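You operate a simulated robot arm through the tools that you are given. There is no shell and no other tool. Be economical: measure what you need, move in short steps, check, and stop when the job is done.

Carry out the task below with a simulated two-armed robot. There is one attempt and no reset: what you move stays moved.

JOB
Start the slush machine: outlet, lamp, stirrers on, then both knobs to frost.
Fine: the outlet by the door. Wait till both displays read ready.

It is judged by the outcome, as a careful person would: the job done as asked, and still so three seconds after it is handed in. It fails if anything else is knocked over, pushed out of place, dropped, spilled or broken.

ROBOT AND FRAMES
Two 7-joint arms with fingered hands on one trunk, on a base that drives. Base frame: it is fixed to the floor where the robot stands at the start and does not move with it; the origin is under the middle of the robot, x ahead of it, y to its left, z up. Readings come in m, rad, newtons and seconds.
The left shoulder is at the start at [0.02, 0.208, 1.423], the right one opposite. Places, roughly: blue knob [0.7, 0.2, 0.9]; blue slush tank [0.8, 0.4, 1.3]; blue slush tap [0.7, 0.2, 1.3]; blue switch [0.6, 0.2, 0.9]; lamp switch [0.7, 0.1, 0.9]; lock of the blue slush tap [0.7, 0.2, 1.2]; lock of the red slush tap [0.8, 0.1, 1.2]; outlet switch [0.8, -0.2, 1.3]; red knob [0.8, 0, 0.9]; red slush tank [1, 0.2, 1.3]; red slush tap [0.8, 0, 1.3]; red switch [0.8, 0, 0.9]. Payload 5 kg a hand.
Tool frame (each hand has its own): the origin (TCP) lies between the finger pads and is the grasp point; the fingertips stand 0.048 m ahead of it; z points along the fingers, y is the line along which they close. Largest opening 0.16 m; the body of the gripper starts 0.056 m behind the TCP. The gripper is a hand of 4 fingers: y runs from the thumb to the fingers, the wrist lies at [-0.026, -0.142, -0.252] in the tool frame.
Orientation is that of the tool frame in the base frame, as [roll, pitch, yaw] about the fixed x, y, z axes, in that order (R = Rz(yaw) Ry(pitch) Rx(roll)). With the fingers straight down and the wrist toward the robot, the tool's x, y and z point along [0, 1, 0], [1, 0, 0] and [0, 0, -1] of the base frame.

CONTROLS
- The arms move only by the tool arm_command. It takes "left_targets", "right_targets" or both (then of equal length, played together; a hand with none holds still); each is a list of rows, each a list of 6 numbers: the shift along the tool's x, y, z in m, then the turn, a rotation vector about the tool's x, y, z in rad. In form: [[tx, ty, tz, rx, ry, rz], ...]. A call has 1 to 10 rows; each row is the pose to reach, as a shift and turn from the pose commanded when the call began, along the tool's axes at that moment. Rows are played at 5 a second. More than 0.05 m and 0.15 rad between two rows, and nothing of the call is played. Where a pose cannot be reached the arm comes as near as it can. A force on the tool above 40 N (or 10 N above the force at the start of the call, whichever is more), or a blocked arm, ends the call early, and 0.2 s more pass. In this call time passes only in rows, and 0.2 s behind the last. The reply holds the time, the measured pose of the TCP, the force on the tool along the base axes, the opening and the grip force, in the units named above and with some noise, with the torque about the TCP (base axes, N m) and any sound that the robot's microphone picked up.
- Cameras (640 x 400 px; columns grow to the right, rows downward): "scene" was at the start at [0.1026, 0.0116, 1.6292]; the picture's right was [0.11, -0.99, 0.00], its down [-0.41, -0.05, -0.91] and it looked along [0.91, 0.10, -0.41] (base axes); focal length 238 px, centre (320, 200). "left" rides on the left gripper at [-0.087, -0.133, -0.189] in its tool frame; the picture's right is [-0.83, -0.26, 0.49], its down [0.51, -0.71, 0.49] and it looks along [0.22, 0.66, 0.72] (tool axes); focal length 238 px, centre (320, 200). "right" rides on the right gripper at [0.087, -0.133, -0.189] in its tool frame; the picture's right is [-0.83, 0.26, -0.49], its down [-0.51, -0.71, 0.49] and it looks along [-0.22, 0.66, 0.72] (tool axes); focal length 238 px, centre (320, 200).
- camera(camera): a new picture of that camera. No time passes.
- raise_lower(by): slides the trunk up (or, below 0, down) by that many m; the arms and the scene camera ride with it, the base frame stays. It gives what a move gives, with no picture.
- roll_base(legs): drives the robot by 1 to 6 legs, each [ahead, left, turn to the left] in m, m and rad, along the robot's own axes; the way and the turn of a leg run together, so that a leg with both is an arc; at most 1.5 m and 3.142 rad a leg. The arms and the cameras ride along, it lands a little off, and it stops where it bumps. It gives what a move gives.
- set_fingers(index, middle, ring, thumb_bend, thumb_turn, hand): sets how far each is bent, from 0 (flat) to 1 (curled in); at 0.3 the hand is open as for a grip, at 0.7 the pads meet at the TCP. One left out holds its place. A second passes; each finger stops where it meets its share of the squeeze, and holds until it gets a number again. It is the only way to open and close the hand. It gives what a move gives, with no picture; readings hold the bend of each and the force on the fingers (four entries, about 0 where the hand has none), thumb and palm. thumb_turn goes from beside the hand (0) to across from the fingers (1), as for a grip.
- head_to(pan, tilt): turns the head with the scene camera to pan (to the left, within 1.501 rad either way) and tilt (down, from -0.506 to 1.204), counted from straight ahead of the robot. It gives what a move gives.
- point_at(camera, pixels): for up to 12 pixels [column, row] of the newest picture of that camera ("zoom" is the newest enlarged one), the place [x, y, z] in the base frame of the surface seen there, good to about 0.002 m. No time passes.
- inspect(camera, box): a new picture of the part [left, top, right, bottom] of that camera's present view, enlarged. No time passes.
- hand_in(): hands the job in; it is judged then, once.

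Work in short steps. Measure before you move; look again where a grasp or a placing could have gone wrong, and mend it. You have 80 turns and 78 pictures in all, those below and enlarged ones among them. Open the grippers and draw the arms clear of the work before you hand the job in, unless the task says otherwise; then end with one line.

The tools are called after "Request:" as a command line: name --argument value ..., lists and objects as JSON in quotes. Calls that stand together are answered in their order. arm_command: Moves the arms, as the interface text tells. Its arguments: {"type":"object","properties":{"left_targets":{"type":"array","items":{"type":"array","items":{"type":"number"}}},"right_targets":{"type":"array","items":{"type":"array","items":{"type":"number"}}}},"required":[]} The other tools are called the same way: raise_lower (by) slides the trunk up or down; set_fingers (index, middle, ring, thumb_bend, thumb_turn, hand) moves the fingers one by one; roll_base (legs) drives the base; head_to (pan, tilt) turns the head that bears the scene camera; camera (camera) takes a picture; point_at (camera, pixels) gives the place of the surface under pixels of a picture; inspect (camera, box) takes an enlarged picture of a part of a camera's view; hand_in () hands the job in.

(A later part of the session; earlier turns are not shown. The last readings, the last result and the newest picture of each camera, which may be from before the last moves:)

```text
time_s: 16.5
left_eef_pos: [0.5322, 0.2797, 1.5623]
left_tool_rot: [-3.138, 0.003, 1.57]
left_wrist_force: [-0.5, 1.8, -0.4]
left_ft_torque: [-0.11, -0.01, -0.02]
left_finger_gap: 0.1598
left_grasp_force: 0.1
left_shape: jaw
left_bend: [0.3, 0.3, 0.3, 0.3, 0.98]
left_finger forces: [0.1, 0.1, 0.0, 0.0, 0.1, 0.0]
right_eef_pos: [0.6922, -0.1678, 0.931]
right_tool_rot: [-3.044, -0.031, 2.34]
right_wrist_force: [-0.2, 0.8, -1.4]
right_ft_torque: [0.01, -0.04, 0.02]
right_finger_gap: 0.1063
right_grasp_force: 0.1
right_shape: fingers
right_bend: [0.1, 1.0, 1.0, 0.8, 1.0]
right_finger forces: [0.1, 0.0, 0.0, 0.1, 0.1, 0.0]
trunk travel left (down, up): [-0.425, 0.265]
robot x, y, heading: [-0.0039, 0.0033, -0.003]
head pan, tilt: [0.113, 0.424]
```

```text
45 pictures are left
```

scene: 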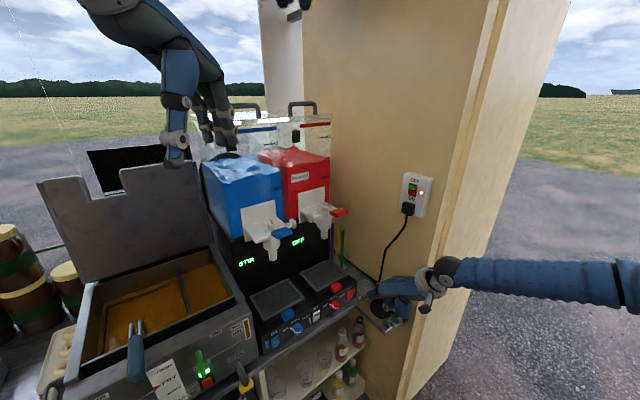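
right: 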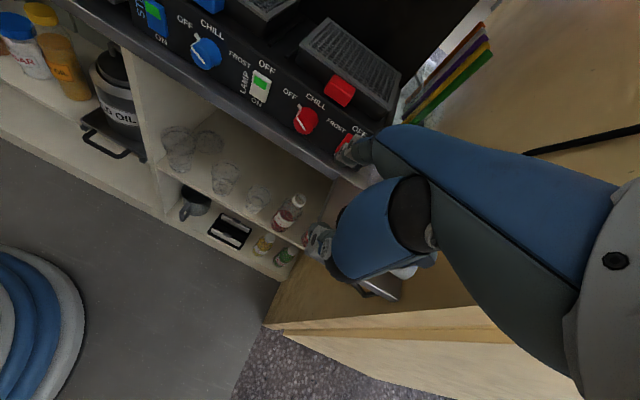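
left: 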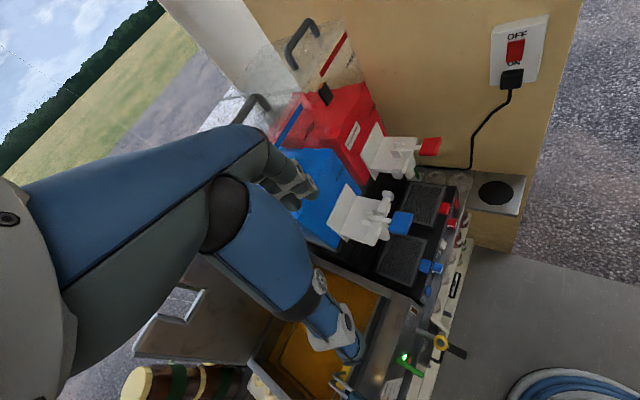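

The TCP is at the right lateral place. I lower to switch height, still 4 cm away, and check.

Request:
arm_command --right_targets '[[0, 0.012, 0.023, 0, 0, 0], [0, 0.0246, 0.0459, 0, 0, 0]]'

Request:
inspect --camera "right" --box '[280, 90, 420, 210]'

Request:
inspect --camera "scene" --box '[310, 250, 460, 350]'

```text
time_s: 17.1
left_eef_pos: [0.532, 0.2791, 1.5626]
left_tool_rot: [-3.139, 0.001, 1.571]
left_wrist_force: [-0.7, 0.6, 0.2]
left_ft_torque: [-0.06, 0.04, 0.03]
left_finger_gap: 0.16
left_grasp_force: 0.0
left_shape: jaw
left_bend: [0.3, 0.3, 0.3, 0.3, 0.98]
left_finger forces: [0.0, 0.1, 0.0, 0.0, 0.0, 0.0]
right_eef_pos: [0.7069, -0.1535, 0.8837]
right_tool_rot: [-3.048, -0.032, 2.34]
right_wrist_force: [0.6, -0.1, 0.0]
right_ft_torque: [0.0, 0.07, 0.02]
right_finger_gap: 0.1063
right_grasp_force: 0.2
right_shape: fingers
right_bend: [0.1, 1.0, 1.0, 0.8, 1.0]
right_finger forces: [0.1, 0.0, 0.0, 0.0, 0.0, 0.1]
trunk travel left (down, up): [-0.425, 0.265]
robot x, y, heading: [0.0024, 0.004, -0.003]
head pan, tilt: [0.113, 0.424]
```

```text
3.33 times, centred on (350, 150) of right
```

zoom: 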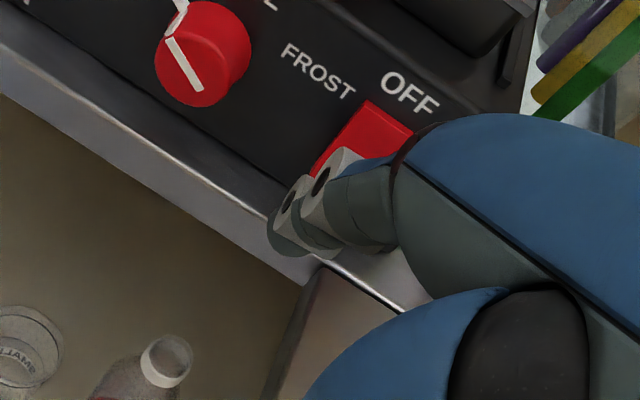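

```text
4.00 times, centred on (385, 300) of scene
```

zoom: 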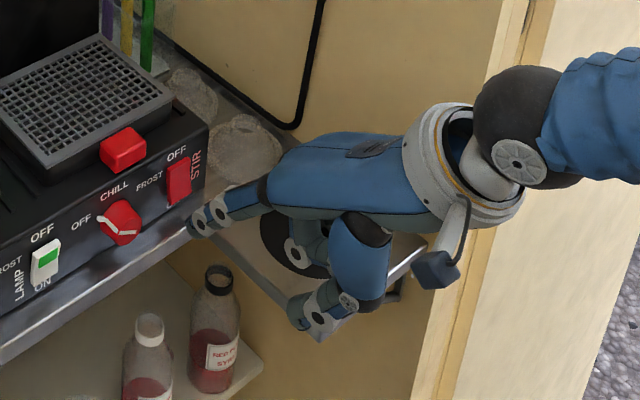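

Measure the tip and the thumb's clearance above the shelf.

Request:
point_at --camera "zoom" --pixels '[[192, 226], [196, 215], [207, 228], [178, 190], [300, 312], [318, 333], [325, 312], [300, 275]]'

Request:
point_at --camera "right" --pixels '[[334, 164], [340, 160], [346, 152], [350, 146]]'

```text
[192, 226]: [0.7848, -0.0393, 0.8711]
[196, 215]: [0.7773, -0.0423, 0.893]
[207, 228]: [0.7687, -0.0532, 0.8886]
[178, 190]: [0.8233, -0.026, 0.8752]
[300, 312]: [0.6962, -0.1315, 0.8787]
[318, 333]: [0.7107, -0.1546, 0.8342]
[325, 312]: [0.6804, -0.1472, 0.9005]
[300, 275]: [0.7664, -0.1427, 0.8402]
```

```text
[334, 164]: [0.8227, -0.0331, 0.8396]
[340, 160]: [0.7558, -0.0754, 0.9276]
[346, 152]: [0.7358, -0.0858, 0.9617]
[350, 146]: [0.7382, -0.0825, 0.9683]
```

Tip at z≈0.87, ~3 cm from the rocker and ~9 mm too far left. Shift right and push in.

Request:
arm_command --right_targets '[[-0.009, 0.01, -0.001, 0, 0, 0], [-0.009, 0.02, -0.002, 0, 0, 0], [-0.009, 0.03, -0.003, 0, 0, 0], [-0.009, 0.038, -0.0037, 0, 0, 0], [-0.009, 0.046, -0.0045, 0, 0, 0], [-0.009, 0.053, -0.005, 0, 0, 0]]'

Request:
inspect --camera "right" --box '[280, 90, 420, 210]'

```text
time_s: 18.5
left_eef_pos: [0.5292, 0.2789, 1.5628]
left_tool_rot: [-3.139, 0.0, 1.571]
left_wrist_force: [0.0, 1.2, -0.1]
left_ft_torque: [-0.03, 0.0, -0.01]
left_finger_gap: 0.1598
left_grasp_force: 0.1
left_shape: jaw
left_bend: [0.3, 0.3, 0.3, 0.3, 0.98]
left_finger forces: [0.0, 0.1, 0.1, 0.1, 0.0, 0.0]
right_eef_pos: [0.7502, -0.1244, 0.8834]
right_tool_rot: [-3.046, -0.03, 2.342]
right_wrist_force: [-10.5, -9.6, -1.5]
right_ft_torque: [-0.38, 0.35, 0.26]
right_finger_gap: 0.0866
right_grasp_force: 7.8
right_shape: fingers
right_bend: [0.17, 1.0, 1.0, 0.8, 1.0]
right_finger forces: [15.5, 0.1, 0.0, 0.0, 0.0, 0.0]
trunk travel left (down, up): [-0.425, 0.265]
robot x, y, heading: [-0.0, -0.0021, -0.003]
head pan, tilt: [0.113, 0.424]
```

```text
3.33 times, centred on (350, 150) of right
```

zoom: 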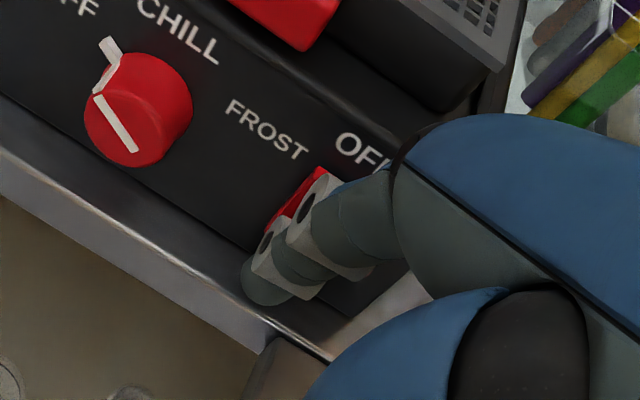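

Contact at ~14 N; I can't yet see green. I back off and check the rocker and the display.

Request:
arm_command --right_targets '[[0, -0.03, 0.002, 0, 0, 0], [0, -0.07, 0.0, 0, 0, 0], [0, -0.1, -0.03, 0, 0, 0]]'

Request:
inspect --camera "scene" --box '[230, 210, 390, 350]'

```text
time_s: 19.3
left_eef_pos: [0.5297, 0.2789, 1.5632]
left_tool_rot: [-3.139, 0.002, 1.572]
left_wrist_force: [0.0, -0.2, 0.0]
left_ft_torque: [0.01, -0.13, 0.02]
left_finger_gap: 0.1595
left_grasp_force: 0.0
left_shape: jaw
left_bend: [0.3, 0.3, 0.3, 0.3, 0.98]
left_finger forces: [0.0, 0.0, 0.0, 0.0, 0.0, 0.0]
right_eef_pos: [0.6815, -0.1902, 0.9234]
right_tool_rot: [-3.047, -0.032, 2.341]
right_wrist_force: [-2.2, 0.7, -0.7]
right_ft_torque: [-0.1, -0.17, -0.01]
right_finger_gap: 0.1064
right_grasp_force: 0.1
right_shape: fingers
right_bend: [0.1, 1.0, 1.0, 0.8, 1.0]
right_finger forces: [0.1, 0.0, 0.0, 0.0, 0.0, 0.0]
trunk travel left (down, up): [-0.425, 0.265]
robot x, y, heading: [-0.0014, 0.0022, -0.006]
head pan, tilt: [0.113, 0.424]
```

```text
2.86 times, centred on (310, 280) of scene
```

zoom: 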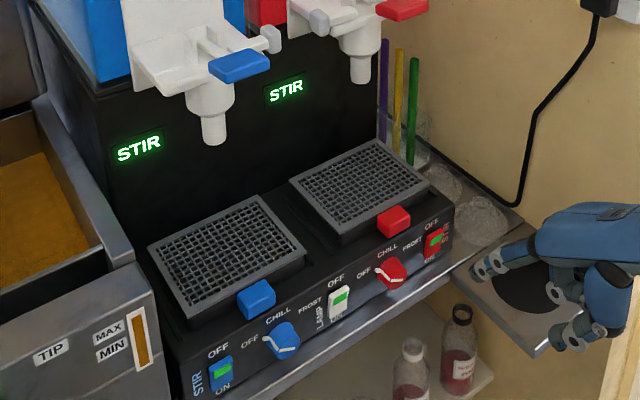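

All three switches are on and both displays read STIR. Now the knobs: I draw the hand back and pitch it so the fingers point horizontally at the panel.

Request:
arm_command --right_targets '[[0.015, -0.02, -0.02, -0.1, 0, 0], [0.03, -0.03, -0.035, -0.24, 0, 0], [0.045, -0.04, -0.05, -0.38, 0, 0], [0.06, -0.05, -0.06, -0.52, 0, 0], [0.075, -0.06, -0.07, -0.66, 0, 0], [0.09, -0.07, -0.08, -0.8, 0, 0], [0.105, -0.075, -0.085, -0.94, 0, 0], [0.12, -0.08, -0.09, -1.08, 0, 0], [0.135, -0.085, -0.095, -1.22, 0, 0], [0.15, -0.09, -0.1, -1.36, 0, 0]]'

Request:
set_fingers --hand "right" --index 1 --middle 0.6 --ring 1 --thumb_bend 0.6 --thumb_turn 1

Request:
camera --camera "scene"

Request:
camera --camera "right"

```text
time_s: 21.5
left_eef_pos: [0.5321, 0.2793, 1.5618]
left_tool_rot: [-3.139, -0.001, 1.57]
left_wrist_force: [-0.2, -0.4, -1.0]
left_ft_torque: [0.01, 0.04, -0.04]
left_finger_gap: 0.1597
left_grasp_force: 0.1
left_shape: jaw
left_bend: [0.3, 0.3, 0.3, 0.3, 0.98]
left_finger forces: [0.0, 0.0, 0.0, 0.0, 0.0, 0.0]
right_eef_pos: [0.5236, -0.1426, 1.036]
right_tool_rot: [1.875, -0.032, 2.342]
right_wrist_force: [-1.2, 0.8, 1.2]
right_ft_torque: [-0.07, 0.05, 0.02]
right_finger_gap: 0.1063
right_grasp_force: 0.0
right_shape: fingers
right_bend: [0.1, 1.0, 1.0, 0.8, 1.0]
right_finger forces: [0.0, 0.0, 0.0, 0.1, 0.1, 0.0]
trunk travel left (down, up): [-0.425, 0.265]
robot x, y, heading: [-0.003, 0.0008, -0.005]
head pan, tilt: [0.113, 0.424]
```

```text
time_s: 22.5
left_eef_pos: [0.5317, 0.2782, 1.563]
left_tool_rot: [-3.137, -0.001, 1.572]
left_wrist_force: [-0.7, -0.8, -0.1]
left_ft_torque: [-0.02, -0.02, 0.02]
left_finger_gap: 0.1599
left_grasp_force: 0.1
left_shape: jaw
left_bend: [0.3, 0.3, 0.3, 0.3, 0.98]
left_finger forces: [0.1, 0.0, 0.0, 0.0, 0.1, 0.0]
right_eef_pos: [0.5238, -0.1428, 1.0369]
right_tool_rot: [1.877, -0.032, 2.342]
right_wrist_force: [0.4, 0.4, -1.4]
right_ft_torque: [0.02, -0.02, 0.05]
right_finger_gap: 0.0302
right_grasp_force: 0.1
right_shape: fingers
right_bend: [0.83, 0.6, 1.0, 0.58, 1.0]
right_finger forces: [0.0, 0.0, 0.0, 0.0, 0.0, 0.1]
trunk travel left (down, up): [-0.425, 0.265]
robot x, y, heading: [-0.0023, -0.0007, 0.0]
head pan, tilt: [0.113, 0.424]
```

```text
40 pictures are left
```

scene: 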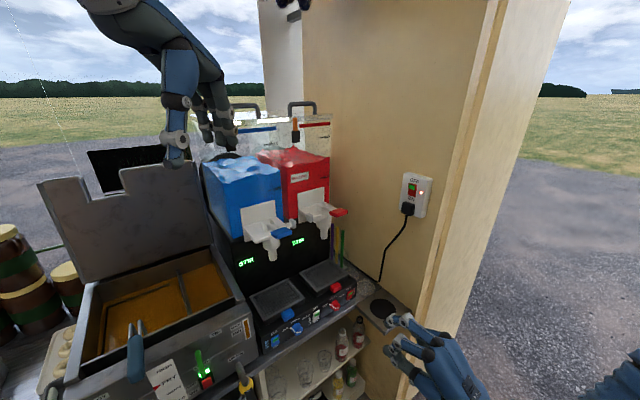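

```text
39 pictures are left
```

right: 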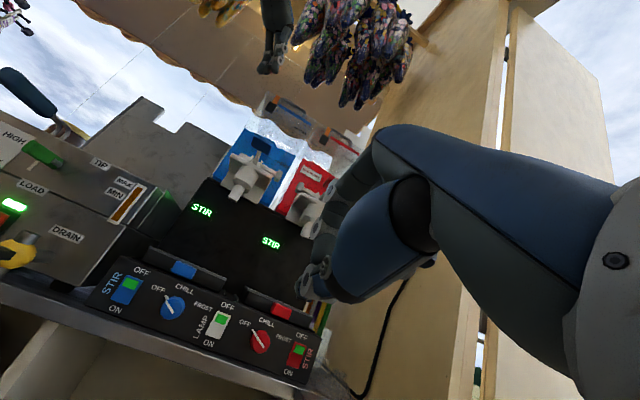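

Zoom on the fingers to see how the pinch looks.

Request:
inspect --camera "scene" --box '[370, 300, 490, 400]'

Request:
inspect --camera "right" --box '[270, 140, 430, 320]'

```text
4.00 times, centred on (430, 350) of scene
```

zoom: 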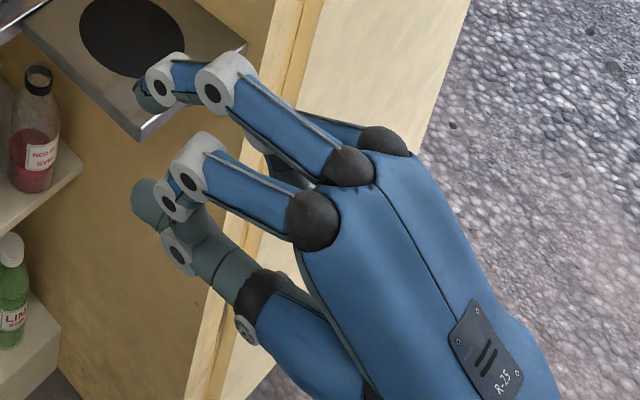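

```text
2.22 times, centred on (350, 230) of right
```

zoom: 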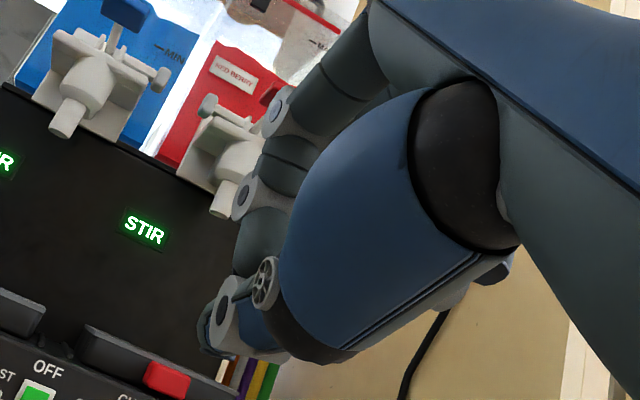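

The index fouls the thumb, so I use a tripod pinch: index and middle against the thumb, ring curled.

Request:
set_fingers --hand "right" --index 0.5 --middle 0.5 --ring 1 --thumb_bend 0.5

Request:
inspect --camera "scene" --box '[370, 300, 490, 400]'

```text
time_s: 23.5
left_eef_pos: [0.5316, 0.2794, 1.5632]
left_tool_rot: [-3.139, 0.001, 1.573]
left_wrist_force: [0.2, 0.1, 0.6]
left_ft_torque: [-0.03, 0.03, 0.01]
left_finger_gap: 0.16
left_grasp_force: 0.1
left_shape: jaw
left_bend: [0.3, 0.3, 0.3, 0.3, 0.98]
left_finger forces: [0.1, 0.1, 0.0, 0.0, 0.0, 0.0]
right_eef_pos: [0.5238, -0.1422, 1.0347]
right_tool_rot: [1.877, -0.032, 2.343]
right_wrist_force: [-0.3, 0.3, 0.1]
right_ft_torque: [0.01, 0.02, -0.05]
right_finger_gap: 0.0907
right_grasp_force: 0.0
right_shape: fingers
right_bend: [0.5, 0.5, 1.0, 0.5, 1.0]
right_finger forces: [0.1, 0.1, 0.0, 0.0, 0.0, 0.0]
trunk travel left (down, up): [-0.425, 0.265]
robot x, y, heading: [-0.0008, 0.0015, 0.003]
head pan, tilt: [0.113, 0.424]
```

```text
4.00 times, centred on (430, 350) of scene
```

zoom: 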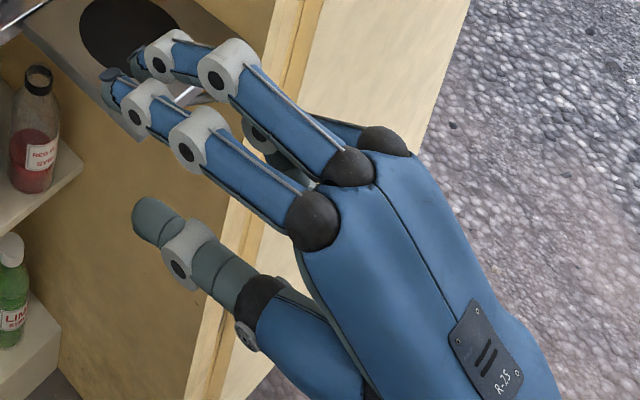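

Measure fingertip positions to get them in the tool frame.

Request:
point_at --camera "zoom" --pixels '[[112, 78], [118, 92], [133, 52], [138, 205], [145, 225], [160, 218], [158, 60], [135, 117]]'

```text
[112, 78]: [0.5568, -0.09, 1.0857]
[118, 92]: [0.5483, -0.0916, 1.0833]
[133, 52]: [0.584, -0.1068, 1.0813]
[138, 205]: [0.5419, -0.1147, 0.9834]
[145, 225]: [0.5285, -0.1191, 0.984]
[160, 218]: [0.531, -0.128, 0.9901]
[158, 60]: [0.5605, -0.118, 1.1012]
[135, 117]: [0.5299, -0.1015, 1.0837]
```

Tips: index x≈+0.016, middle x≈−0.017, thumb x≈+0.004, all z≈0.047 — a centred tripod. I level the hand and shift toward the blue knob's lateral position, still far off.

Request:
arm_command --right_targets '[[0.037, -0.025, 0.008, -0.1, 0, 0], [0.074, -0.05, 0.016, -0.2, 0, 0], [0.11, -0.076, 0.024, -0.307, 0, 0]]'

Request:
arm_command --right_targets '[[0, 0, 0, 0, 0, 0.14], [0, 0, 0, 0, 0, 0.28], [0, 0, 0, 0, 0, 0.42], [0, 0, 0, 0, 0, 0.56], [0, 0, 0, 0, 0, 0.7], [0, 0, 0, 0, 0, 0.84], [0, 0, 0, 0, 0, 0.98]]'

Request:
camera --camera "scene"

```text
time_s: 24.3
left_eef_pos: [0.5305, 0.2782, 1.5626]
left_tool_rot: [-3.139, -0.001, 1.57]
left_wrist_force: [-0.2, 0.0, 0.5]
left_ft_torque: [-0.03, -0.05, -0.02]
left_finger_gap: 0.1597
left_grasp_force: 0.0
left_shape: jaw
left_bend: [0.3, 0.3, 0.3, 0.3, 0.98]
left_finger forces: [0.0, 0.0, 0.0, 0.0, 0.0, 0.1]
right_eef_pos: [0.4442, -0.0605, 0.9589]
right_tool_rot: [1.566, -0.03, 2.34]
right_wrist_force: [1.5, 1.3, 1.1]
right_ft_torque: [-0.07, 0.07, 0.1]
right_finger_gap: 0.0907
right_grasp_force: 0.0
right_shape: fingers
right_bend: [0.5, 0.5, 1.0, 0.5, 1.0]
right_finger forces: [0.0, 0.1, 0.1, 0.0, 0.0, 0.0]
trunk travel left (down, up): [-0.425, 0.265]
robot x, y, heading: [-0.0035, -0.0015, -0.001]
head pan, tilt: [0.113, 0.424]
```

```text
time_s: 25.9
left_eef_pos: [0.5301, 0.2794, 1.5633]
left_tool_rot: [-3.138, -0.001, 1.572]
left_wrist_force: [-0.4, 0.3, -1.0]
left_ft_torque: [0.01, 0.01, 0.02]
left_finger_gap: 0.1598
left_grasp_force: 0.1
left_shape: jaw
left_bend: [0.3, 0.3, 0.3, 0.3, 0.98]
left_finger forces: [0.0, 0.1, 0.0, 0.0, 0.0, 0.0]
right_eef_pos: [0.4451, -0.0592, 0.9587]
right_tool_rot: [1.568, -1.015, 2.345]
right_wrist_force: [-0.2, 0.4, -0.1]
right_ft_torque: [0.0, 0.01, 0.06]
right_finger_gap: 0.0907
right_grasp_force: 0.1
right_shape: fingers
right_bend: [0.5, 0.5, 1.0, 0.5, 1.0]
right_finger forces: [0.0, 0.0, 0.0, 0.0, 0.1, 0.1]
trunk travel left (down, up): [-0.425, 0.265]
robot x, y, heading: [-0.0009, 0.0019, -0.004]
head pan, tilt: [0.113, 0.424]
```

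```text
35 pictures are left
```

scene: 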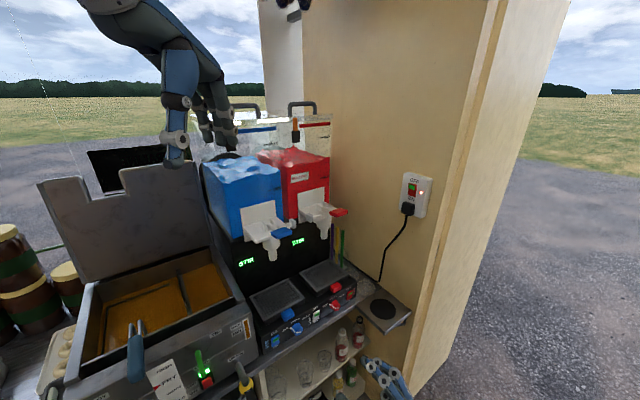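

The roll works (y now 58° clockwise of up). I advance to 3 cm in front of the blue knob, centred on its axis.

Request:
arm_command --right_targets '[[-0.02, -0.014, 0.01, 0, 0, 0], [-0.04, -0.028, 0.03, 0, 0, 0], [-0.062, -0.0438, 0.065, 0, 0, 0], [-0.062, -0.0438, 0.11, 0, 0, 0], [-0.062, -0.0438, 0.155, 0, 0, 0], [-0.062, -0.0438, 0.19, 0, 0, 0]]'

Request:
inspect --camera "scene" --box '[220, 260, 380, 380]'

Request:
camera --camera "right"

```text
time_s: 27.3
left_eef_pos: [0.5305, 0.2796, 1.5618]
left_tool_rot: [-3.139, 0.001, 1.572]
left_wrist_force: [0.2, 0.7, 0.0]
left_ft_torque: [-0.09, 0.06, -0.02]
left_finger_gap: 0.1597
left_grasp_force: 0.0
left_shape: jaw
left_bend: [0.3, 0.3, 0.3, 0.3, 0.98]
left_finger forces: [0.0, 0.0, 0.0, 0.1, 0.0, 0.1]
right_eef_pos: [0.5762, 0.0747, 0.8849]
right_tool_rot: [1.571, -1.013, 2.342]
right_wrist_force: [-0.4, 0.1, -0.5]
right_ft_torque: [0.02, -0.05, 0.03]
right_finger_gap: 0.0907
right_grasp_force: 0.2
right_shape: fingers
right_bend: [0.5, 0.5, 1.0, 0.5, 1.0]
right_finger forces: [0.0, 0.0, 0.0, 0.1, 0.1, 0.1]
trunk travel left (down, up): [-0.425, 0.265]
robot x, y, heading: [-0.0039, 0.0011, -0.0]
head pan, tilt: [0.113, 0.424]
```

```text
3.33 times, centred on (300, 320) of scene
```

zoom: 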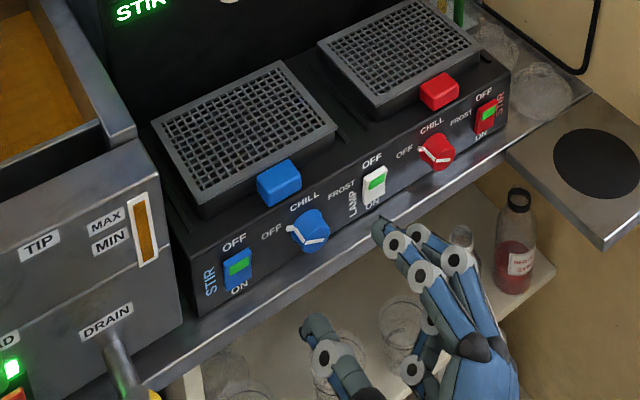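

```text
33 pictures are left
```

right: 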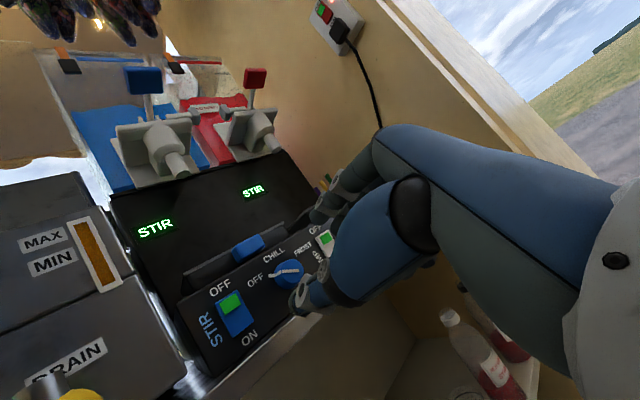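

Verify the tips straddle the knob axis: measure index tip (378,228), thumb tip (308,322) and knob points in the zoom.

Request:
inspect --camera "scene" --box '[260, 290, 360, 370]'

Request:
point_at --camera "zoom" --pixels '[[344, 158], [355, 162], [380, 165], [230, 302], [238, 322], [250, 305], [230, 168], [216, 162], [246, 155]]'

```text
5.00 times, centred on (310, 330) of scene
```

zoom: 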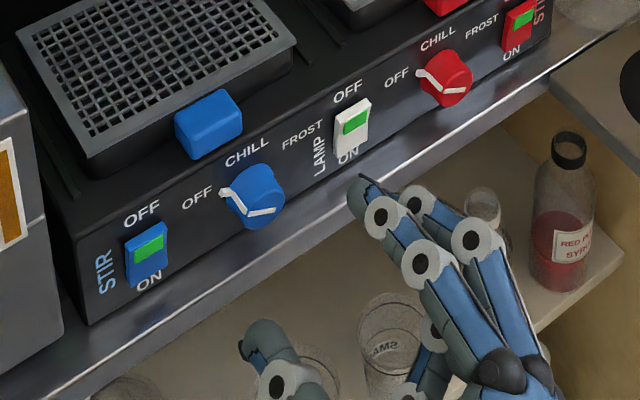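

```text
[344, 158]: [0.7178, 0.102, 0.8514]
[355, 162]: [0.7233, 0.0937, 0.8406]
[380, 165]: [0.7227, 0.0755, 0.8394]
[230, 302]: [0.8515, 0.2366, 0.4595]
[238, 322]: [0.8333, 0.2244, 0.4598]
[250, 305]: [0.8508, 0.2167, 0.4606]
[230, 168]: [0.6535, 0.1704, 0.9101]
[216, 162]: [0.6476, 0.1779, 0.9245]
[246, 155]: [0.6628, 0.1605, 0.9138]
```

Repeat with pixels read off this zoom.

Request:
point_at --camera "zoom" --pixels '[[354, 192], [360, 205], [404, 192], [243, 347], [262, 330], [275, 345], [255, 208], [240, 212], [275, 208], [258, 225], [250, 190]]'

```text
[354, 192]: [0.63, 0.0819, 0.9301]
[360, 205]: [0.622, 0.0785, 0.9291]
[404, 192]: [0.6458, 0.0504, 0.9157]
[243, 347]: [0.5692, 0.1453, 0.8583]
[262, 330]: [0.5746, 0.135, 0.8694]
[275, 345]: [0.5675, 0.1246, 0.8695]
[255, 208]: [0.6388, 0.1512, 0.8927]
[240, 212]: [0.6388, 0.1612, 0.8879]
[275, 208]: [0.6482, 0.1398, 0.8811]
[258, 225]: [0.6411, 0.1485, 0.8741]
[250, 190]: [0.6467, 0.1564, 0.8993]
```

Grip midpoint is t≈0.333, z≈0.888 versus knob 0.332, 0.883: aligned. I advance 6 cm so the tips flank the knob.

Request:
arm_command --right_targets '[[-0.002, -0.001, 0.02, 0, 0, 0], [-0.0034, -0.002, 0.04, 0, 0, 0], [-0.0034, -0.002, 0.052, 0, 0, 0], [-0.0034, -0.002, 0.06, 0, 0, 0]]'

Request:
inspect --camera "scene" --box '[250, 280, 350, 360]'

```text
time_s: 28.1
left_eef_pos: [0.5311, 0.2773, 1.5628]
left_tool_rot: [-3.137, 0.001, 1.57]
left_wrist_force: [1.2, 0.9, -0.1]
left_ft_torque: [-0.16, 0.14, 0.0]
left_finger_gap: 0.1598
left_grasp_force: 0.0
left_shape: jaw
left_bend: [0.3, 0.3, 0.3, 0.3, 0.98]
left_finger forces: [0.0, 0.1, 0.0, 0.0, 0.1, 0.0]
right_eef_pos: [0.611, 0.1054, 0.8762]
right_tool_rot: [1.57, -1.014, 2.34]
right_wrist_force: [-14.9, -14.7, 3.8]
right_ft_torque: [-0.24, 0.52, 1.06]
right_finger_gap: 0.0907
right_grasp_force: 10.8
right_shape: fingers
right_bend: [0.5, 0.5, 1.0, 0.5, 1.0]
right_finger forces: [0.0, 0.1, 0.1, 0.0, 20.9, 0.0]
trunk travel left (down, up): [-0.425, 0.265]
robot x, y, heading: [0.0003, 0.0006, -0.003]
head pan, tilt: [0.113, 0.424]
stopped in row 4 (right hand): the force on the tool passed its limit (the readings are from after the stop); the commanded pose is now the measured one
```

```text
5.00 times, centred on (300, 320) of scene
```

zoom: 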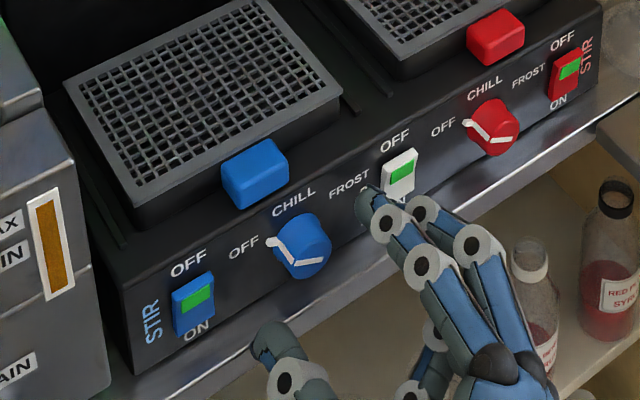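

The thumb met the counter lip. I back off, roll further so thumb and fingers lie more level, and narrow the opening.

Request:
arm_command --right_targets '[[0, 0, -0.02, 0, 0, 0], [0, 0, -0.035, 0, 0, 0], [0, 0, -0.035, 0, 0, 0.12], [0, 0, -0.035, 0, 0, 0.24], [0, 0, -0.035, 0, 0, 0.36]]'

Request:
set_fingers --hand "right" --index 0.54 --middle 0.54 --thumb_bend 0.54

Request:
inspect --camera "scene" --box '[250, 280, 350, 360]'

```text
time_s: 29.3
left_eef_pos: [0.5313, 0.2773, 1.5629]
left_tool_rot: [-3.138, 0.0, 1.571]
left_wrist_force: [0.6, 0.4, -0.5]
left_ft_torque: [-0.02, 0.03, 0.0]
left_finger_gap: 0.1595
left_grasp_force: 0.1
left_shape: jaw
left_bend: [0.3, 0.3, 0.3, 0.3, 0.98]
left_finger forces: [0.0, 0.0, 0.0, 0.0, 0.0, 0.1]
right_eef_pos: [0.5878, 0.0812, 0.8766]
right_tool_rot: [1.568, -1.373, 2.342]
right_wrist_force: [-0.6, -0.6, 0.6]
right_ft_torque: [0.0, -0.03, 0.0]
right_finger_gap: 0.0907
right_grasp_force: 0.1
right_shape: fingers
right_bend: [0.5, 0.5, 1.0, 0.5, 1.0]
right_finger forces: [0.1, 0.0, 0.0, 0.0, 0.0, 0.0]
trunk travel left (down, up): [-0.425, 0.265]
robot x, y, heading: [0.0003, 0.0013, -0.001]
head pan, tilt: [0.113, 0.424]
```

```text
time_s: 30.3
left_eef_pos: [0.5312, 0.2788, 1.5619]
left_tool_rot: [-3.137, 0.0, 1.57]
left_wrist_force: [0.3, -1.0, -0.6]
left_ft_torque: [0.03, -0.03, -0.01]
left_finger_gap: 0.1595
left_grasp_force: 0.0
left_shape: jaw
left_bend: [0.3, 0.3, 0.3, 0.3, 0.98]
left_finger forces: [0.0, 0.0, 0.1, 0.0, 0.1, 0.1]
right_eef_pos: [0.5865, 0.0823, 0.8758]
right_tool_rot: [1.577, -1.372, 2.334]
right_wrist_force: [0.1, 0.2, 0.3]
right_ft_torque: [0.0, 0.0, -0.03]
right_finger_gap: 0.0756
right_grasp_force: 0.0
right_shape: fingers
right_bend: [0.54, 0.54, 1.0, 0.54, 1.0]
right_finger forces: [0.1, 0.0, 0.1, 0.0, 0.0, 0.1]
trunk travel left (down, up): [-0.425, 0.265]
robot x, y, heading: [-0.0017, -0.0006, -0.001]
head pan, tilt: [0.113, 0.424]
```

```text
5.00 times, centred on (300, 320) of scene
```

zoom: 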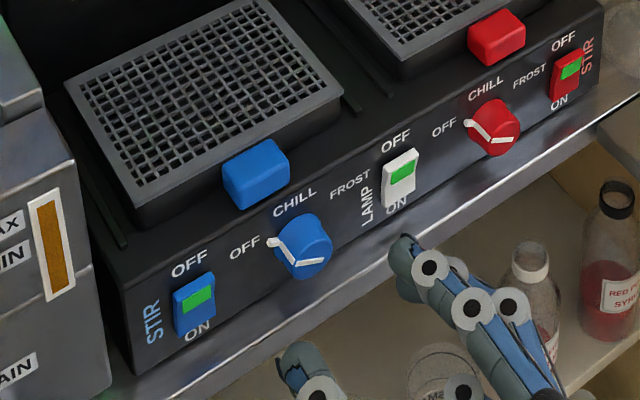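

Raise 9 mm and advance again, aiming tips at ~1.5 cm from the panel.

Request:
arm_command --right_targets '[[0.0094, -0.001, 0.01, 0, 0, 0], [0.0094, -0.001, 0.025, 0, 0, 0], [0.0094, -0.001, 0.038, 0, 0, 0], [0.0094, -0.001, 0.047, 0, 0, 0]]'

Request:
inspect --camera "scene" --box '[250, 280, 350, 360]'

Request:
inspect --camera "right" --box '[230, 190, 390, 330]'

```text
time_s: 31.3
left_eef_pos: [0.5319, 0.2781, 1.563]
left_tool_rot: [-3.138, 0.0, 1.571]
left_wrist_force: [0.1, -0.2, -0.5]
left_ft_torque: [-0.03, -0.01, -0.04]
left_finger_gap: 0.1597
left_grasp_force: 0.1
left_shape: jaw
left_bend: [0.3, 0.3, 0.3, 0.3, 0.98]
left_finger forces: [0.1, 0.1, 0.1, 0.0, 0.0, 0.1]
right_eef_pos: [0.6183, 0.1186, 0.8863]
right_tool_rot: [1.565, -1.373, 2.347]
right_wrist_force: [-0.7, 0.0, 0.4]
right_ft_torque: [0.03, -0.02, 0.01]
right_finger_gap: 0.0756
right_grasp_force: 0.1
right_shape: fingers
right_bend: [0.54, 0.54, 1.0, 0.54, 1.0]
right_finger forces: [0.0, 0.1, 0.1, 0.0, 0.0, 0.0]
trunk travel left (down, up): [-0.425, 0.265]
robot x, y, heading: [0.002, -0.0023, -0.009]
head pan, tilt: [0.113, 0.424]
```

```text
5.00 times, centred on (300, 320) of scene
```

zoom: 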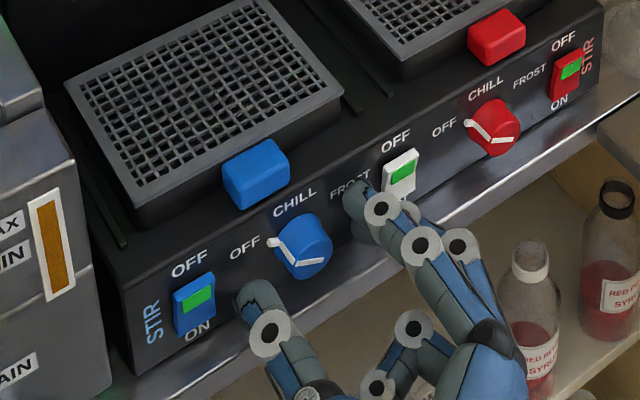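

```text
2.86 times, centred on (310, 260) of right
```

zoom: 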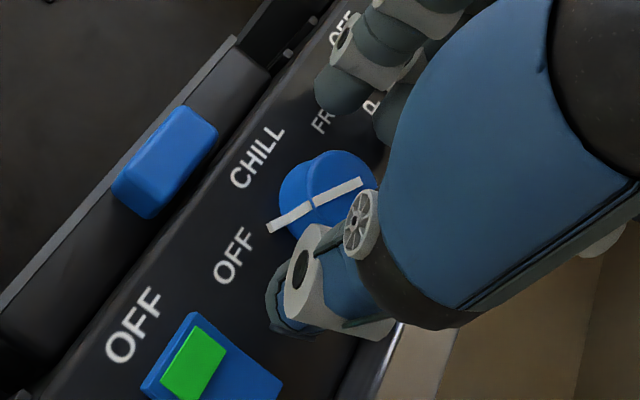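

Thumb and fingers straddle the blue knob, clear of both rockers. I close the pinch.

Request:
set_fingers --hand "right" --index 0.68 --middle 0.68 --thumb_bend 0.68

Request:
inspect --camera "scene" --box '[250, 280, 350, 360]'

```text
time_s: 32.3
left_eef_pos: [0.5305, 0.2789, 1.5633]
left_tool_rot: [-3.137, 0.0, 1.571]
left_wrist_force: [1.0, -0.6, -0.2]
left_ft_torque: [-0.01, 0.0, -0.01]
left_finger_gap: 0.1596
left_grasp_force: 0.2
left_shape: jaw
left_bend: [0.3, 0.3, 0.3, 0.3, 0.98]
left_finger forces: [0.0, 0.0, 0.1, 0.0, 0.0, 0.0]
right_eef_pos: [0.6188, 0.1178, 0.8857]
right_tool_rot: [1.567, -1.374, 2.343]
right_wrist_force: [-1.0, 2.2, -0.2]
right_ft_torque: [-0.03, 0.0, 0.03]
right_finger_gap: 0.0358
right_grasp_force: 6.9
right_shape: fingers
right_bend: [0.65, 0.67, 1.0, 0.64, 1.0]
right_finger forces: [3.8, 2.6, 0.0, 0.1, 8.2, 0.0]
trunk travel left (down, up): [-0.425, 0.265]
robot x, y, heading: [-0.0032, -0.0024, -0.002]
head pan, tilt: [0.113, 0.424]
```

```text
5.00 times, centred on (300, 320) of scene
```

zoom: 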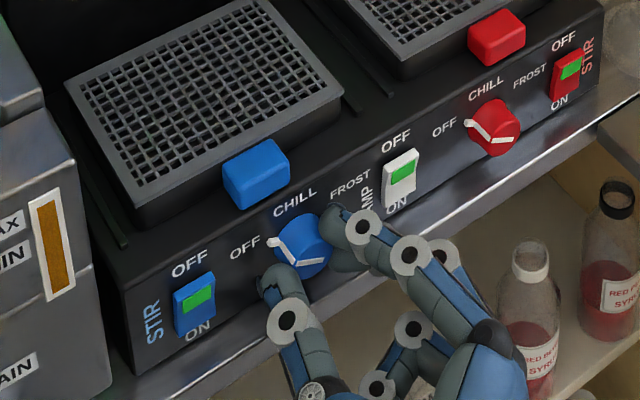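

All three digits are on the knob. I squeeze a little more and turn clockwise in small steps.

Request:
set_fingers --hand "right" --index 0.75 --middle 0.75 --thumb_bend 0.74

Request:
arm_command --right_targets '[[0, 0, 0, 0, 0, 0.12], [0, 0, 0, 0, 0, 0.24], [0, 0, 0, 0, 0, 0.36], [0, 0, 0, 0, 0, 0.48], [0, 0, 0, 0, 0, 0.6], [0, 0, 0, 0, 0, 0.72], [0, 0, 0, 0, 0, 0.84], [0, 0, 0, 0, 0, 0.96]]'

Request:
inspect --camera "scene" --box '[250, 280, 350, 360]'

```text
time_s: 33.3
left_eef_pos: [0.5315, 0.2791, 1.5621]
left_tool_rot: [-3.137, -0.003, 1.571]
left_wrist_force: [0.2, -0.4, 0.8]
left_ft_torque: [-0.05, 0.0, 0.01]
left_finger_gap: 0.1597
left_grasp_force: 0.1
left_shape: jaw
left_bend: [0.3, 0.3, 0.3, 0.3, 0.98]
left_finger forces: [0.1, 0.0, 0.1, 0.0, 0.1, 0.0]
right_eef_pos: [0.6186, 0.1188, 0.8847]
right_tool_rot: [1.575, -1.375, 2.336]
right_wrist_force: [5.0, 3.9, -2.2]
right_ft_torque: [-0.08, 0.06, -0.02]
right_finger_gap: 0.0335
right_grasp_force: 20.4
right_shape: fingers
right_bend: [0.65, 0.68, 1.0, 0.64, 1.0]
right_finger forces: [9.3, 10.7, 0.0, 0.0, 21.8, 0.0]
trunk travel left (down, up): [-0.425, 0.265]
robot x, y, heading: [0.0017, -0.0004, 0.003]
head pan, tilt: [0.113, 0.424]
```

```text
time_s: 35.1
left_eef_pos: [0.5321, 0.278, 1.5629]
left_tool_rot: [-3.14, 0.0, 1.57]
left_wrist_force: [0.2, -0.9, 0.0]
left_ft_torque: [0.02, -0.05, 0.0]
left_finger_gap: 0.1598
left_grasp_force: 0.0
left_shape: jaw
left_bend: [0.3, 0.3, 0.3, 0.3, 0.98]
left_finger forces: [0.0, 0.0, 0.0, 0.0, 0.0, 0.0]
right_eef_pos: [0.6194, 0.1182, 0.8847]
right_tool_rot: [-1.571, -0.807, -0.802]
right_wrist_force: [8.8, 4.4, -7.3]
right_ft_torque: [-0.5, 0.18, -0.22]
right_finger_gap: 0.0335
right_grasp_force: 25.9
right_shape: fingers
right_bend: [0.64, 0.67, 1.0, 0.66, 1.0]
right_finger forces: [10.3, 26.4, 0.0, 0.0, 15.4, 0.0]
trunk travel left (down, up): [-0.425, 0.265]
robot x, y, heading: [0.0014, -0.0012, -0.004]
head pan, tilt: [0.113, 0.424]
```

```text
5.00 times, centred on (300, 320) of scene
```

zoom: 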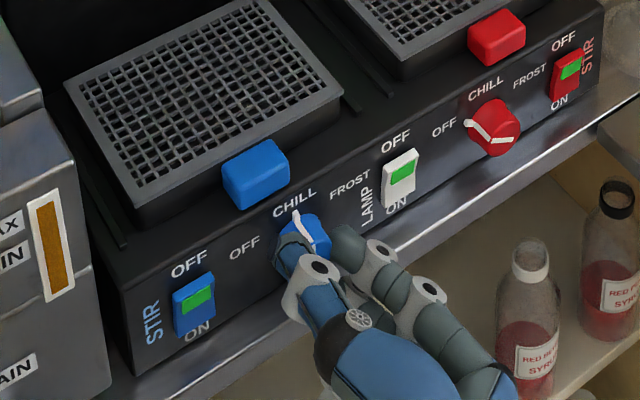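

The pointer has come to CHILL. I keep turning as far as the arm and counter allow.

Request:
arm_command --right_targets '[[0, 0, 0, 0, 0, 0.12], [0, 0, 0, 0, 0, 0.24], [0, 0, 0, 0, 0, 0.36], [0, 0, 0, 0, 0, 0.48], [0, 0, 0, 0, 0, 0.6]]'

Request:
inspect --camera "scene" --box '[250, 280, 350, 360]'

```text
time_s: 36.3
left_eef_pos: [0.5319, 0.2769, 1.5615]
left_tool_rot: [-3.139, -0.001, 1.572]
left_wrist_force: [-0.1, -0.7, -0.5]
left_ft_torque: [0.03, 0.04, 0.01]
left_finger_gap: 0.1597
left_grasp_force: 0.0
left_shape: jaw
left_bend: [0.3, 0.3, 0.3, 0.3, 0.98]
left_finger forces: [0.0, 0.0, 0.0, 0.1, 0.0, 0.0]
right_eef_pos: [0.6191, 0.1168, 0.8839]
right_tool_rot: [-1.572, -0.204, -0.801]
right_wrist_force: [5.1, 0.2, -9.0]
right_ft_torque: [-0.25, 0.19, -0.19]
right_finger_gap: 0.0331
right_grasp_force: 22.6
right_shape: fingers
right_bend: [0.64, 0.67, 1.0, 0.67, 1.0]
right_finger forces: [14.9, 12.2, 0.0, 0.0, 17.1, 0.0]
trunk travel left (down, up): [-0.425, 0.265]
robot x, y, heading: [0.0, -0.0045, -0.002]
head pan, tilt: [0.113, 0.424]
```

```text
5.00 times, centred on (300, 320) of scene
```

zoom: 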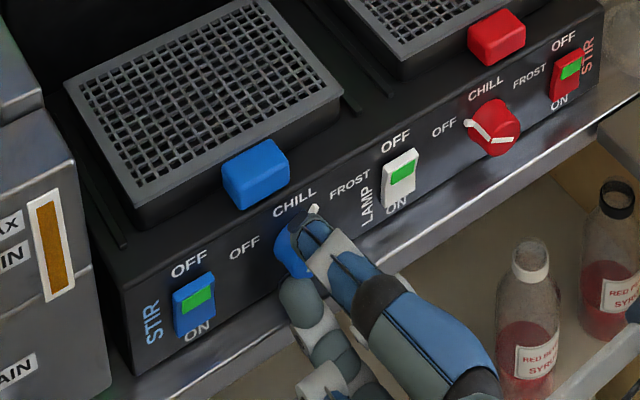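

Still turning smoothly; pointer is past CHILL toward FROST. I continue about 0.6 rad more.

Request:
arm_command --right_targets '[[0, 0, 0, 0, 0, 0.12], [0, 0, 0, 0, 0, 0.24], [0, 0, 0, 0, 0, 0.36], [0, 0, 0, 0, 0, 0.48], [0, 0, 0, 0, 0, 0.6]]'

Request:
inspect --camera "scene" --box '[230, 240, 350, 360]'

```text
time_s: 37.5
left_eef_pos: [0.5335, 0.2791, 1.5625]
left_tool_rot: [-3.138, 0.0, 1.571]
left_wrist_force: [0.7, -0.3, -0.1]
left_ft_torque: [0.02, 0.02, -0.01]
left_finger_gap: 0.1595
left_grasp_force: 0.1
left_shape: jaw
left_bend: [0.3, 0.3, 0.3, 0.3, 0.98]
left_finger forces: [0.1, 0.0, 0.0, 0.1, 0.0, 0.0]
right_eef_pos: [0.6203, 0.1168, 0.8847]
right_tool_rot: [-1.572, 0.394, -0.806]
right_wrist_force: [4.7, -4.4, -9.0]
right_ft_torque: [-0.56, 0.03, -0.2]
right_finger_gap: 0.033
right_grasp_force: 25.5
right_shape: fingers
right_bend: [0.64, 0.66, 1.0, 0.67, 1.0]
right_finger forces: [17.8, 14.1, 0.1, 0.0, 18.6, 0.0]
trunk travel left (down, up): [-0.425, 0.265]
robot x, y, heading: [-0.0033, -0.0005, -0.006]
head pan, tilt: [0.113, 0.424]
```

```text
3.33 times, centred on (290, 300) of scene
```

zoom: 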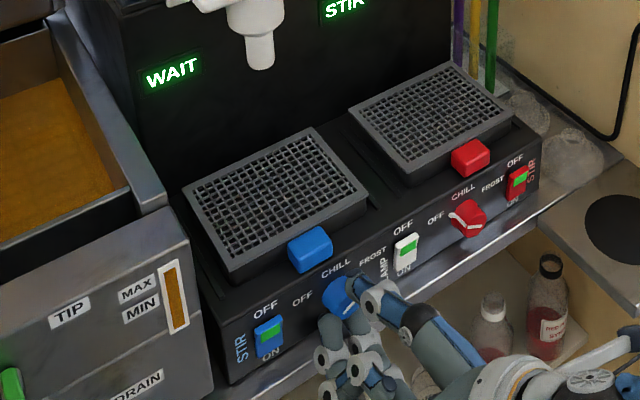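

The blue display reads WAIT after 124° of turn. I release: fingers only slightly (counter below), thumb more.

Request:
set_fingers --hand "right" --index 0.6 --middle 0.6 --thumb_bend 0.52

Request:
arm_command --right_targets '[[0, 0, -0.015, 0, 0, 0], [0, 0, -0.035, 0, 0, 0], [0, 0, -0.065, 0, 0, 0], [0, 0, -0.1, 0, 0, 0]]'

Request:
inspect --camera "scene" --box '[230, 230, 370, 360]'

```text
time_s: 38.5
left_eef_pos: [0.5325, 0.2778, 1.5633]
left_tool_rot: [-3.138, 0.001, 1.57]
left_wrist_force: [-0.2, 0.1, 0.3]
left_ft_torque: [0.03, 0.02, 0.03]
left_finger_gap: 0.1595
left_grasp_force: 0.0
left_shape: jaw
left_bend: [0.3, 0.3, 0.3, 0.3, 0.98]
left_finger forces: [0.1, 0.0, 0.1, 0.0, 0.1, 0.0]
right_eef_pos: [0.6184, 0.117, 0.8851]
right_tool_rot: [-1.571, 0.392, -0.804]
right_wrist_force: [-1.2, 0.0, 2.6]
right_ft_torque: [0.07, -0.03, 0.03]
right_finger_gap: 0.0649
right_grasp_force: 0.7
right_shape: fingers
right_bend: [0.61, 0.6, 1.0, 0.52, 1.0]
right_finger forces: [2.1, 0.0, 0.0, 0.0, 0.0, 0.1]
trunk travel left (down, up): [-0.425, 0.265]
robot x, y, heading: [0.0019, -0.0007, -0.002]
head pan, tilt: [0.113, 0.424]
```

```text
time_s: 39.5
left_eef_pos: [0.5314, 0.2774, 1.5629]
left_tool_rot: [-3.139, 0.0, 1.57]
left_wrist_force: [-1.0, -0.5, 0.5]
left_ft_torque: [0.09, -0.08, 0.03]
left_finger_gap: 0.1596
left_grasp_force: 0.0
left_shape: jaw
left_bend: [0.3, 0.3, 0.3, 0.3, 0.98]
left_finger forces: [0.0, 0.0, 0.0, 0.0, 0.1, 0.0]
right_eef_pos: [0.5453, 0.0478, 0.8867]
right_tool_rot: [-1.568, 0.392, -0.799]
right_wrist_force: [-0.2, -0.6, 1.9]
right_ft_torque: [-0.12, 0.13, -0.03]
right_finger_gap: 0.0663
right_grasp_force: 0.2
right_shape: fingers
right_bend: [0.6, 0.6, 1.0, 0.52, 1.0]
right_finger forces: [0.0, 0.1, 0.1, 0.0, 0.1, 0.0]
trunk travel left (down, up): [-0.425, 0.265]
robot x, y, heading: [-0.0014, -0.0033, -0.003]
head pan, tilt: [0.113, 0.424]
```

```text
3.08 times, centred on (300, 295) of scene
```

zoom: 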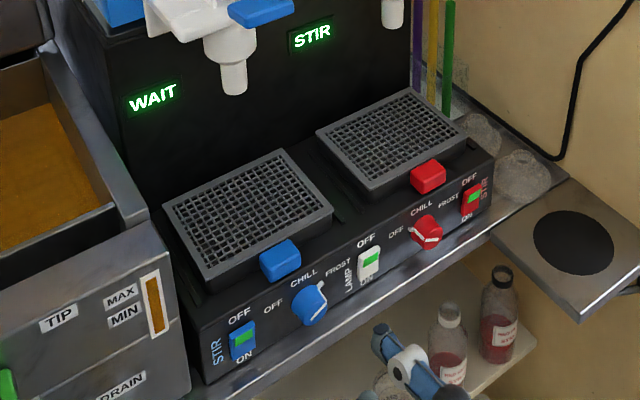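

Check the blue knob's pointer closely.

Request:
inspect --camera "scene" --box '[280, 305, 330, 345]'

Request:
point_at --camera "zoom" --pixels '[[320, 200], [300, 200], [340, 200], [320, 180]]'

```text
10.00 times, centred on (305, 325) of scene
```

zoom: 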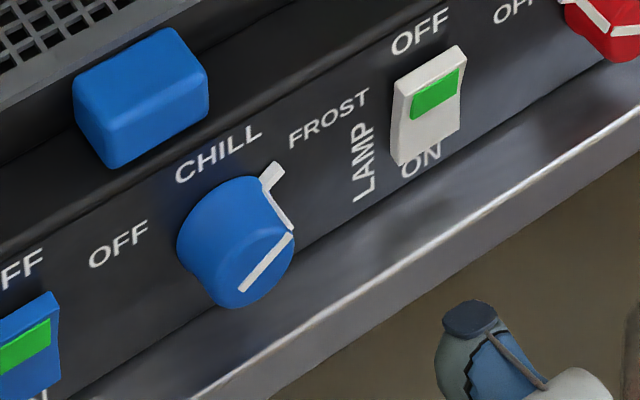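

```text
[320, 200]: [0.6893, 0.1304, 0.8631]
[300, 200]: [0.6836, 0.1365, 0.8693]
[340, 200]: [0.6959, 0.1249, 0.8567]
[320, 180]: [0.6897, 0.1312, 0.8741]
```

Measure the pointer's angle from its tab and face line.

Request:
point_at --camera "zoom" --pixels '[[272, 172], [290, 237], [243, 287], [288, 225], [278, 195], [185, 245], [240, 300], [270, 280], [215, 195]]'

```text
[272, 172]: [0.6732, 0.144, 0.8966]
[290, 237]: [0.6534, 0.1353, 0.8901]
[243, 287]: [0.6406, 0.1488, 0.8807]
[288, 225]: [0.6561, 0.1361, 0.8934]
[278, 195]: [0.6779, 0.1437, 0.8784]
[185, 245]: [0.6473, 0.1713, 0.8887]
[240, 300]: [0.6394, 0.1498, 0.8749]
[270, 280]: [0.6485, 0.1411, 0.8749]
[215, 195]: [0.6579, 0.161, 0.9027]
```

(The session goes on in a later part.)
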